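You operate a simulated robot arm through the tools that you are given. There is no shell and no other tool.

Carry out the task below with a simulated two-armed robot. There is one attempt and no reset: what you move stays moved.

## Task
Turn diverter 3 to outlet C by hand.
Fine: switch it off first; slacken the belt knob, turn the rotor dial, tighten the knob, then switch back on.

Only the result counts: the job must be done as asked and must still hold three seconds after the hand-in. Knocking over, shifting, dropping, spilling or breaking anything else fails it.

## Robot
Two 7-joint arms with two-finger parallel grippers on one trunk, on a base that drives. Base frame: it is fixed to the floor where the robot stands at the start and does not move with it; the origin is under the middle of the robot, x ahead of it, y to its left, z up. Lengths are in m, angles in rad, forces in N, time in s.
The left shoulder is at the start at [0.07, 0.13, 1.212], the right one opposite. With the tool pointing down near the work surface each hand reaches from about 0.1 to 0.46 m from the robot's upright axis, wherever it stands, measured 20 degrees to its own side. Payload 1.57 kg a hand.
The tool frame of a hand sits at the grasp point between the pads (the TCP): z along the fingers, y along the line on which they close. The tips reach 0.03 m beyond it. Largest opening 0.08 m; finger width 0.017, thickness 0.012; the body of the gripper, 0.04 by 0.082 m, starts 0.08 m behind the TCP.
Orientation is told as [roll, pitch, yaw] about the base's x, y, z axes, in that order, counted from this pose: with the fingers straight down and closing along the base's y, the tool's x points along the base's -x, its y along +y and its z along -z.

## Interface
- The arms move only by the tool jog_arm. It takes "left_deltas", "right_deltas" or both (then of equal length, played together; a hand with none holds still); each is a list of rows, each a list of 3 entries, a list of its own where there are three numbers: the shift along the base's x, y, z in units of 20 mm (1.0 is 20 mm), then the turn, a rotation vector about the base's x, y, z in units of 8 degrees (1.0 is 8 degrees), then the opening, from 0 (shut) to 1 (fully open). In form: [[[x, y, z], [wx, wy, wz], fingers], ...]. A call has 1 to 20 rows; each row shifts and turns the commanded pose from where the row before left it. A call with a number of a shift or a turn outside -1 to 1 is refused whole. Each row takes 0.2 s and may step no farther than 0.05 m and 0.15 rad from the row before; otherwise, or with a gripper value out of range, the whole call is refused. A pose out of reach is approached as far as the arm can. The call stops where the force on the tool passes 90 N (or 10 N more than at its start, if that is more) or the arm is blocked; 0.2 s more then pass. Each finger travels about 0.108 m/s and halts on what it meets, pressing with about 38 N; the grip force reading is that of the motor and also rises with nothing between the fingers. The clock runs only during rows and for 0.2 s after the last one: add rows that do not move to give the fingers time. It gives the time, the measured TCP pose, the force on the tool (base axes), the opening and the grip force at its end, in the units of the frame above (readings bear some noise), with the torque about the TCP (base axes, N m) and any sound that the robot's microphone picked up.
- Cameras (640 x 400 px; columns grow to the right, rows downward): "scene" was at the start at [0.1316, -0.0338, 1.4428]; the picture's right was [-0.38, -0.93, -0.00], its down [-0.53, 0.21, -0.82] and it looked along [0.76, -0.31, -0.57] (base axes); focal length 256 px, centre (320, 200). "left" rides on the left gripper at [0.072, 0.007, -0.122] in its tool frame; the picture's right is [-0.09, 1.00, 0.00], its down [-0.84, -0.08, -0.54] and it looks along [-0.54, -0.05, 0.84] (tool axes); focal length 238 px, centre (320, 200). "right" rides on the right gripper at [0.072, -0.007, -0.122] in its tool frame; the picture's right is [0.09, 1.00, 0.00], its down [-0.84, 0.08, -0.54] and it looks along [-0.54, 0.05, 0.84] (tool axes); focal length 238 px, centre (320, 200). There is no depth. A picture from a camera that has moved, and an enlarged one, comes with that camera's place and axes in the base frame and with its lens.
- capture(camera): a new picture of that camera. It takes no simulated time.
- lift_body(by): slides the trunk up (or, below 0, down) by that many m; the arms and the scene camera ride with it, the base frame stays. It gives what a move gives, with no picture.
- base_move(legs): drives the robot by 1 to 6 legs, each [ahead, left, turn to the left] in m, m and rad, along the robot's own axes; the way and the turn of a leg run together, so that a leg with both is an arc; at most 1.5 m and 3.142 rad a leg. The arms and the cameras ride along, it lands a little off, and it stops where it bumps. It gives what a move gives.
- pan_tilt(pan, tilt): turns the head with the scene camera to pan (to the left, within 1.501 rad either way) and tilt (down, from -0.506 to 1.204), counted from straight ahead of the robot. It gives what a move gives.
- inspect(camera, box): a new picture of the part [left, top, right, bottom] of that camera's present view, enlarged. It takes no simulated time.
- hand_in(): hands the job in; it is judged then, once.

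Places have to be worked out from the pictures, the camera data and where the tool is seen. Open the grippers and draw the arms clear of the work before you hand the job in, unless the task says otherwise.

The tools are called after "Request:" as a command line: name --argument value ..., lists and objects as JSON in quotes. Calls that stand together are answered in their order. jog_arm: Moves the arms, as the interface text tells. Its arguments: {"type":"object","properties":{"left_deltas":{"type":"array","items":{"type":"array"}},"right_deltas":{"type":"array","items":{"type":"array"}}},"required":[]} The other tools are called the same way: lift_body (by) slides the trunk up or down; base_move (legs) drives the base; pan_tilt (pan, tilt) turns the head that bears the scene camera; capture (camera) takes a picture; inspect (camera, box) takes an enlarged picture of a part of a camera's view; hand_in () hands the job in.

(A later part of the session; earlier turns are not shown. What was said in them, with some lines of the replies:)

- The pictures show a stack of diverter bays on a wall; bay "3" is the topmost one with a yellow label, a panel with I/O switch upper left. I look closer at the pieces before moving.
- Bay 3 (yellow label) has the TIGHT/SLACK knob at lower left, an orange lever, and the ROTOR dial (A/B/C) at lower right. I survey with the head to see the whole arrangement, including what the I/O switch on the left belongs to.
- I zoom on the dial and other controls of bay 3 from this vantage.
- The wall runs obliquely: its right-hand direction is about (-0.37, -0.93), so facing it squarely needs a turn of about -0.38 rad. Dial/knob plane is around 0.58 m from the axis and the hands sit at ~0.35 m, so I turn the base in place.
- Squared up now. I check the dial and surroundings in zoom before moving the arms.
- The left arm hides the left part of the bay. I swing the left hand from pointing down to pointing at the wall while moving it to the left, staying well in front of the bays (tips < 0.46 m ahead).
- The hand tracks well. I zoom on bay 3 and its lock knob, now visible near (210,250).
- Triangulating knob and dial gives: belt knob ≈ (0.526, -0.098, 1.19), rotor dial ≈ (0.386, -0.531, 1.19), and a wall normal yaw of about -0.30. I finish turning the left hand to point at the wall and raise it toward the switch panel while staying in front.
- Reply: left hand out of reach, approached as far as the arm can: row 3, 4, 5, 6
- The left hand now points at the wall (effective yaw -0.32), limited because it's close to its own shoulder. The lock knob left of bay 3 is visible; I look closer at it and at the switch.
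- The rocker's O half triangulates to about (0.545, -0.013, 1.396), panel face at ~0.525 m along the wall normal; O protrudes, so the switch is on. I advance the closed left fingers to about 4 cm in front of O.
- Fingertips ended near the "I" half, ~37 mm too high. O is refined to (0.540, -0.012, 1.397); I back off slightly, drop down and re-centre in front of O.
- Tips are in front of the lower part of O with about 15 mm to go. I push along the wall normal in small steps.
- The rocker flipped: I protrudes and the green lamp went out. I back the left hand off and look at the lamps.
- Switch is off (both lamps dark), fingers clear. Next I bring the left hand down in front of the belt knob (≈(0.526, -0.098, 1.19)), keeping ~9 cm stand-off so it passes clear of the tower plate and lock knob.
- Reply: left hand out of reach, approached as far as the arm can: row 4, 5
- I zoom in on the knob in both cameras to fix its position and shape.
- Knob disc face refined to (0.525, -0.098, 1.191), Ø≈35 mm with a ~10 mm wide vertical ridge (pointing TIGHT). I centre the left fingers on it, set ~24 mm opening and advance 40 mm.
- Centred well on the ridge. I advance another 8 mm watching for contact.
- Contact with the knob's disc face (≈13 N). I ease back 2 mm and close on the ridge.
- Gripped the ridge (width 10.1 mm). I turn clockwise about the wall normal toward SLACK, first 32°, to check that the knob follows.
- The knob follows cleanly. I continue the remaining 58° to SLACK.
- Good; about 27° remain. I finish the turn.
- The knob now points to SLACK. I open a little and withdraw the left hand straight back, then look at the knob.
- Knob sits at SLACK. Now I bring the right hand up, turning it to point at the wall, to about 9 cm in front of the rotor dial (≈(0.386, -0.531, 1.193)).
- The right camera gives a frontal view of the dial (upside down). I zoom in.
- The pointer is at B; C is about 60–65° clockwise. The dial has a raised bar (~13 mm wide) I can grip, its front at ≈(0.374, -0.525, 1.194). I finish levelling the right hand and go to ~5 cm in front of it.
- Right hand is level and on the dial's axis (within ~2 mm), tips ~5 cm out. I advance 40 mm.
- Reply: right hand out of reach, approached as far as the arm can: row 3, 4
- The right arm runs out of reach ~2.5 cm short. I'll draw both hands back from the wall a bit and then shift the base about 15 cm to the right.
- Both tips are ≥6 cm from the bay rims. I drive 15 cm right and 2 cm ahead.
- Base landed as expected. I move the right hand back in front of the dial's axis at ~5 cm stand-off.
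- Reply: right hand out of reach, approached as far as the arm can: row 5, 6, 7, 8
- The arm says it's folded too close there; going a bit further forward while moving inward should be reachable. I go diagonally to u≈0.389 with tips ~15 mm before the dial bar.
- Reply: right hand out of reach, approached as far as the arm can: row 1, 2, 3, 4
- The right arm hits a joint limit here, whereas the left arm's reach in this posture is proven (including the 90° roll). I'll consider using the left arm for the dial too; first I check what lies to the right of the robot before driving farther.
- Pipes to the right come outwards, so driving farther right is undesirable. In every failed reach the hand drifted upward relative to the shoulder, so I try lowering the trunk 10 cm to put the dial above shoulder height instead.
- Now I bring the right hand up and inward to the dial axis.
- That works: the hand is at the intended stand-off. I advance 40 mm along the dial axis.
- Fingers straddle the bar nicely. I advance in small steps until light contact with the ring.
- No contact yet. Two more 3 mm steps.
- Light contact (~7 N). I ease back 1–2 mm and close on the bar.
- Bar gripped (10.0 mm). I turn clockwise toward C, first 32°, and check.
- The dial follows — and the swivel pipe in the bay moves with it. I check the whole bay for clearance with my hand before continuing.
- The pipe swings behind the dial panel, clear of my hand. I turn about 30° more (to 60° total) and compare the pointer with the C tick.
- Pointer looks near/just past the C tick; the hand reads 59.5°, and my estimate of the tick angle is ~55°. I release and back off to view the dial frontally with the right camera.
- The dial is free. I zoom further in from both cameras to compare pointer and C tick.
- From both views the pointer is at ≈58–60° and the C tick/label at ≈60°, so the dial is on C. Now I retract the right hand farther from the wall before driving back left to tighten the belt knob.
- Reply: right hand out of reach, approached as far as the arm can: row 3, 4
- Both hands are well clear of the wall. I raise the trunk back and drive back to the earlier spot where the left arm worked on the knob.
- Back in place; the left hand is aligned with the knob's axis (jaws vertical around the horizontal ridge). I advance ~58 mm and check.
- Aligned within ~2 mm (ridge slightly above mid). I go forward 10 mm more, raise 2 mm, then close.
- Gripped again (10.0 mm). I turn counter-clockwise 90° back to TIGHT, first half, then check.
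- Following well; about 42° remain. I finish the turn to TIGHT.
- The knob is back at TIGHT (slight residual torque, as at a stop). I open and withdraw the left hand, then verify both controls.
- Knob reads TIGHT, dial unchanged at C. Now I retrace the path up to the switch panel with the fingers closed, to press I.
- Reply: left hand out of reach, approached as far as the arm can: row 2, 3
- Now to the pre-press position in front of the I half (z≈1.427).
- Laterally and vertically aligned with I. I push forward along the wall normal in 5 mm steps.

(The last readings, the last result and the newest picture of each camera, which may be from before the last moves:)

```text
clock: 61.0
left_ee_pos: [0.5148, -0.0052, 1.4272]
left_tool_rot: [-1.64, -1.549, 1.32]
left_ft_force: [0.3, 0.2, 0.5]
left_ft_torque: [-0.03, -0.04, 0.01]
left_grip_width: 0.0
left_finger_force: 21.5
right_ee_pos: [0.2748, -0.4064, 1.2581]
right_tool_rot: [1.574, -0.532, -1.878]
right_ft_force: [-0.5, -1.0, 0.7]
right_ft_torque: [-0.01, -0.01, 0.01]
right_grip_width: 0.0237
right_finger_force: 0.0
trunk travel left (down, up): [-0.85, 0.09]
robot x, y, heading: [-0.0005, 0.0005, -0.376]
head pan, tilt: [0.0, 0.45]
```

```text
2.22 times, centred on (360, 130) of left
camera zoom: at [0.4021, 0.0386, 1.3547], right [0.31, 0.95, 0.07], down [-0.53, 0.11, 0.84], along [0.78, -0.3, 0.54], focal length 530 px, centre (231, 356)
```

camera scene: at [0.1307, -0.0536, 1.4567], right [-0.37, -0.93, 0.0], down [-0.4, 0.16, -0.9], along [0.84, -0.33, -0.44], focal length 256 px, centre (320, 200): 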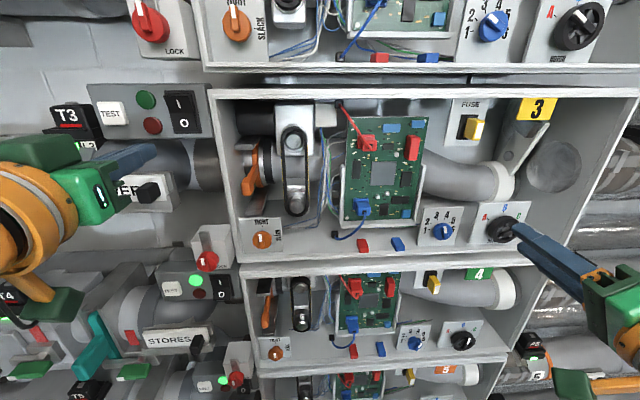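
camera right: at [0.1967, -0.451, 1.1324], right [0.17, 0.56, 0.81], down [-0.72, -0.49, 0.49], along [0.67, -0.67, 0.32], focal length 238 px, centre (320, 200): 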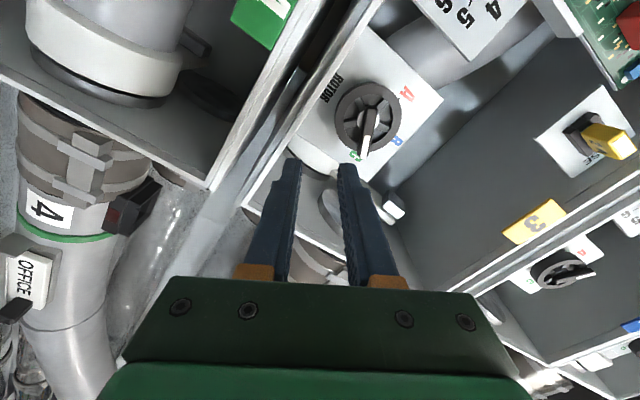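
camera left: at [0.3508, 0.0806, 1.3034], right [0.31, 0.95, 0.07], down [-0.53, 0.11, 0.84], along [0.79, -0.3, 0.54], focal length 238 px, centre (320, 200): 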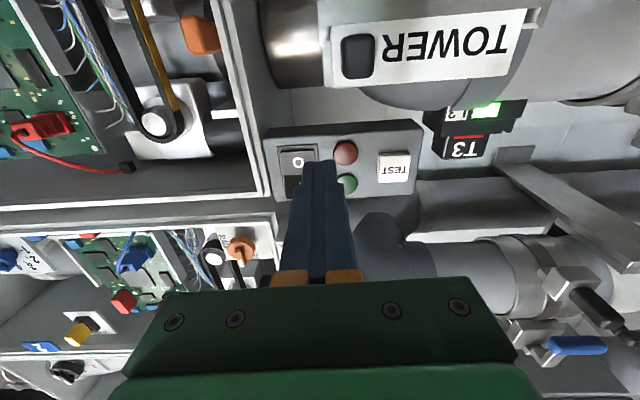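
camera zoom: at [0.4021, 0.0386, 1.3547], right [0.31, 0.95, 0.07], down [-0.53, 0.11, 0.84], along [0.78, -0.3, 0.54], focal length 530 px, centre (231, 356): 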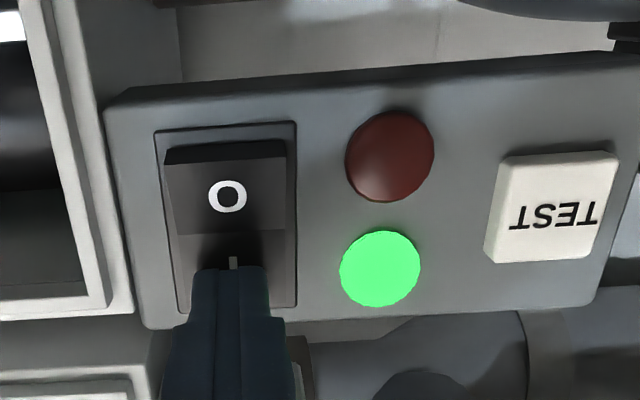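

The switch is on again (green lit, O out, red dark). I withdraw the left hand and check that the dial stays at C.

Request:
jog_arm --left_deltas '[[[-0.9, 0.29, 0], [0, 0, 0], 0], [[-0.9, 0.29, 0], [0, 0, 0], 0], [[-0.9, 0.29, 0], [0, 0, 0], 0], [[-0.2, 0.7, -0.2], [0, 0, 0], 0.3], [[-0.2, 0.7, -0.2], [0, 0, 0], 0.6], [[0, 0.7, -0.2], [0, 0, 0], 1]]' --right_deltas '[[[0, 0, 0], [0, 0, 0], 0.3], [[-0.5, -0.3, -0.9], [0, 0, 0], 0.5], [[-0.5, -0.3, -0.9], [0, 0, 0], 1], [[-0.3, -0.3, -0.9], [0, 0, 0], 1], [[-0.3, -0.3, -0.9], [0, 0, 0], 1], [[0, 0, -0.9], [0, 0, 0], 1]]'

Request:
capture --camera "scene"

Request:
inspect --camera "scene" --box '[440, 180, 560, 260]'

Request:
inspect --camera "scene" --box '[40, 60, 360, 260]'

```text
clock: 62.4
left_ee_pos: [0.4543, 0.0554, 1.4139]
left_tool_rot: [-1.601, -1.55, 1.279]
left_ft_force: [0.1, 0.8, 0.3]
left_ft_torque: [-0.01, -0.04, 0.0]
left_grip_width: 0.08
left_finger_force: 0.0
right_ee_pos: [0.2457, -0.4336, 1.1681]
right_tool_rot: [1.573, -0.531, -1.875]
right_ft_force: [-0.7, 0.2, 0.7]
right_ft_torque: [0.02, 0.0, 0.04]
right_grip_width: 0.08
right_finger_force: 0.0
right hand out of reach, approached as far as the arm can: row 3
trunk travel left (down, up): [-0.85, 0.09]
robot x, y, heading: [-0.0028, -0.001, -0.38]
head pan, tilt: [0.0, 0.45]
```

```text
taken
camera scene: at [0.1307, -0.0535, 1.4568], right [-0.37, -0.93, 0.0], down [-0.4, 0.16, -0.9], along [0.84, -0.33, -0.44], focal length 256 px, centre (320, 200)
```

scene: 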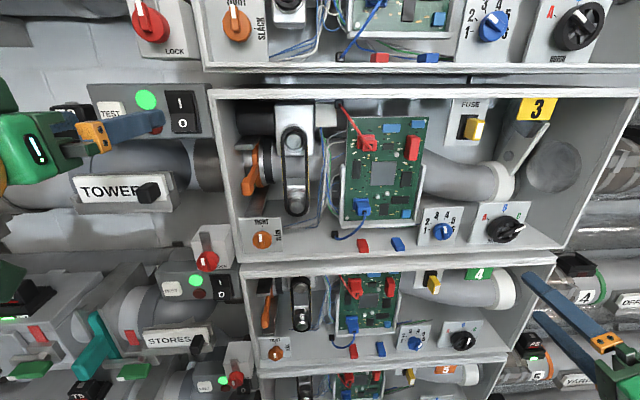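

```text
5.00 times, centred on (500, 220) of scene
camera zoom: at [0.1307, -0.0535, 1.4568], right [-0.37, -0.93, 0.0], down [-0.4, 0.16, -0.9], along [0.84, -0.33, -0.44], focal length 1278 px, centre (-580, 100)
```

zoom: 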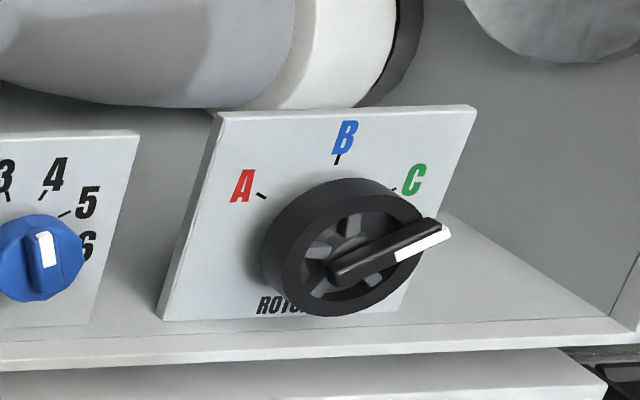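

```text
2.00 times, centred on (200, 160) of scene
camera zoom: at [0.1307, -0.0535, 1.4568], right [-0.37, -0.93, 0.0], down [-0.4, 0.16, -0.9], along [0.84, -0.33, -0.44], focal length 511 px, centre (560, 280)
```

zoom: 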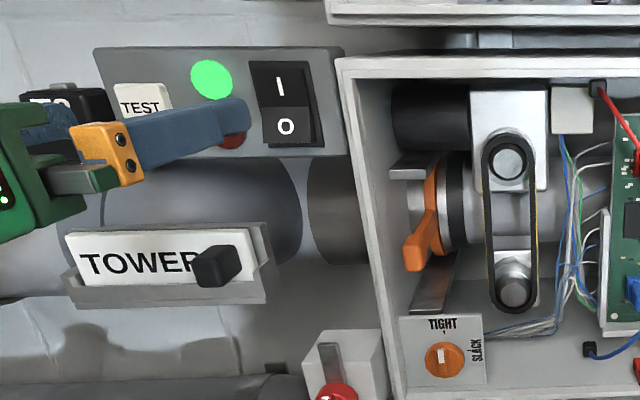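

Green is lit, knob TIGHT, pointer at C (≈58–60°). I back the base off 10 cm so both opened hands are well clear, then take a final look.

Request:
base_move --legs '[[-0.1, 0, 0]]'

Request:
capture --camera "scene"

Request:
inspect --camera "scene" --box '[60, 70, 300, 270]'

Request:
inspect --camera "scene" --box '[380, 80, 580, 260]'

```text
clock: 63.6
left_ee_pos: [0.3664, 0.089, 1.4122]
left_tool_rot: [-1.393, -1.55, 1.069]
left_ft_force: [-0.1, 0.0, 0.3]
left_ft_torque: [0.04, -0.01, -0.01]
left_grip_width: 0.0799
left_finger_force: 0.0
right_ee_pos: [0.1576, -0.3992, 1.1664]
right_tool_rot: [1.568, -0.533, -1.876]
right_ft_force: [-0.6, -1.1, -0.1]
right_ft_torque: [0.0, -0.02, 0.0]
right_grip_width: 0.08
right_finger_force: 0.1
trunk travel left (down, up): [-0.85, 0.09]
robot x, y, heading: [-0.0959, 0.0373, -0.378]
head pan, tilt: [0.0, 0.45]
```

```text
taken
camera scene: at [0.0439, -0.0194, 1.4561], right [-0.37, -0.93, 0.0], down [-0.41, 0.16, -0.9], along [0.84, -0.33, -0.44], focal length 256 px, centre (320, 200)
```

scene: 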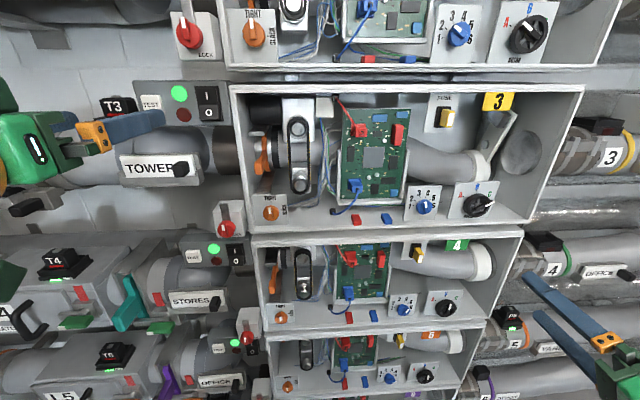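

```text
2.00 times, centred on (180, 170) of scene
camera zoom: at [0.0439, -0.0194, 1.4561], right [-0.37, -0.93, 0.0], down [-0.41, 0.16, -0.9], along [0.84, -0.33, -0.44], focal length 511 px, centre (600, 260)
```

zoom: 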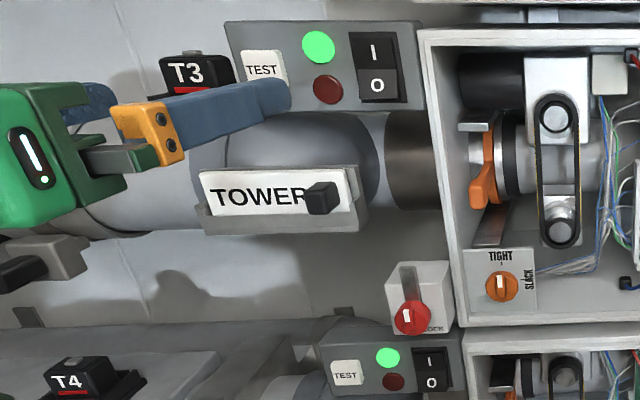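

```text
2.22 times, centred on (480, 170) of scene
camera zoom: at [0.0439, -0.0194, 1.4561], right [-0.37, -0.93, 0.0], down [-0.41, 0.16, -0.9], along [0.84, -0.33, -0.44], focal length 568 px, centre (-36, 267)
```

zoom: 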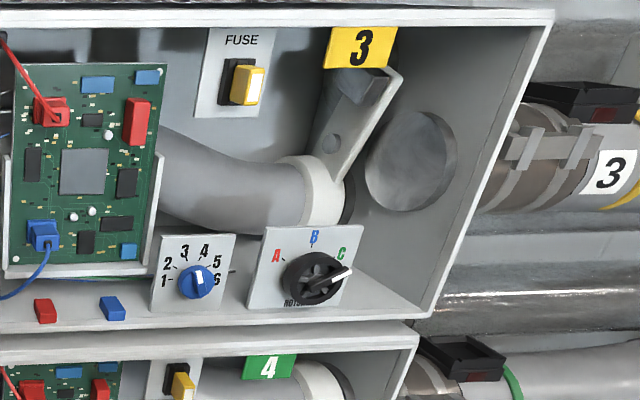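

The final view shows bay 3 switched on (green lit), belt knob at TIGHT and rotor pointer on C. The pipe has swung to the matching outlet, both grippers are open and clear, and nothing else looks disturbed. I hand the job in.

Request:
hand_in

```text
The job is handed in.
```

Diverter 3 is turned to outlet C and switched back on, and the job is handed in. I don't have the verdict yet.

- **Order of work:** I switched it off, slackened the belt knob, turned the rotor dial from B to C, tightened the knob, and switched it back on.
- **State at hand-in:** The green lamp was lit and the red lamp dark. The belt knob was at TIGHT.
- **Rotor dial:** The pointer was on C, within about 2–3° by my measurement from the pictures. The swivel pipe had moved across with it.
- **Surroundings:** I saw nothing else shifted or knocked, and both grippers were open and clear of the wall.

To reach the dial I moved the base about 15 cm to the right and lowered the trunk 10 cm, then put both back. The robot ended about 10 cm back from where it worked, still turned to face the wall.
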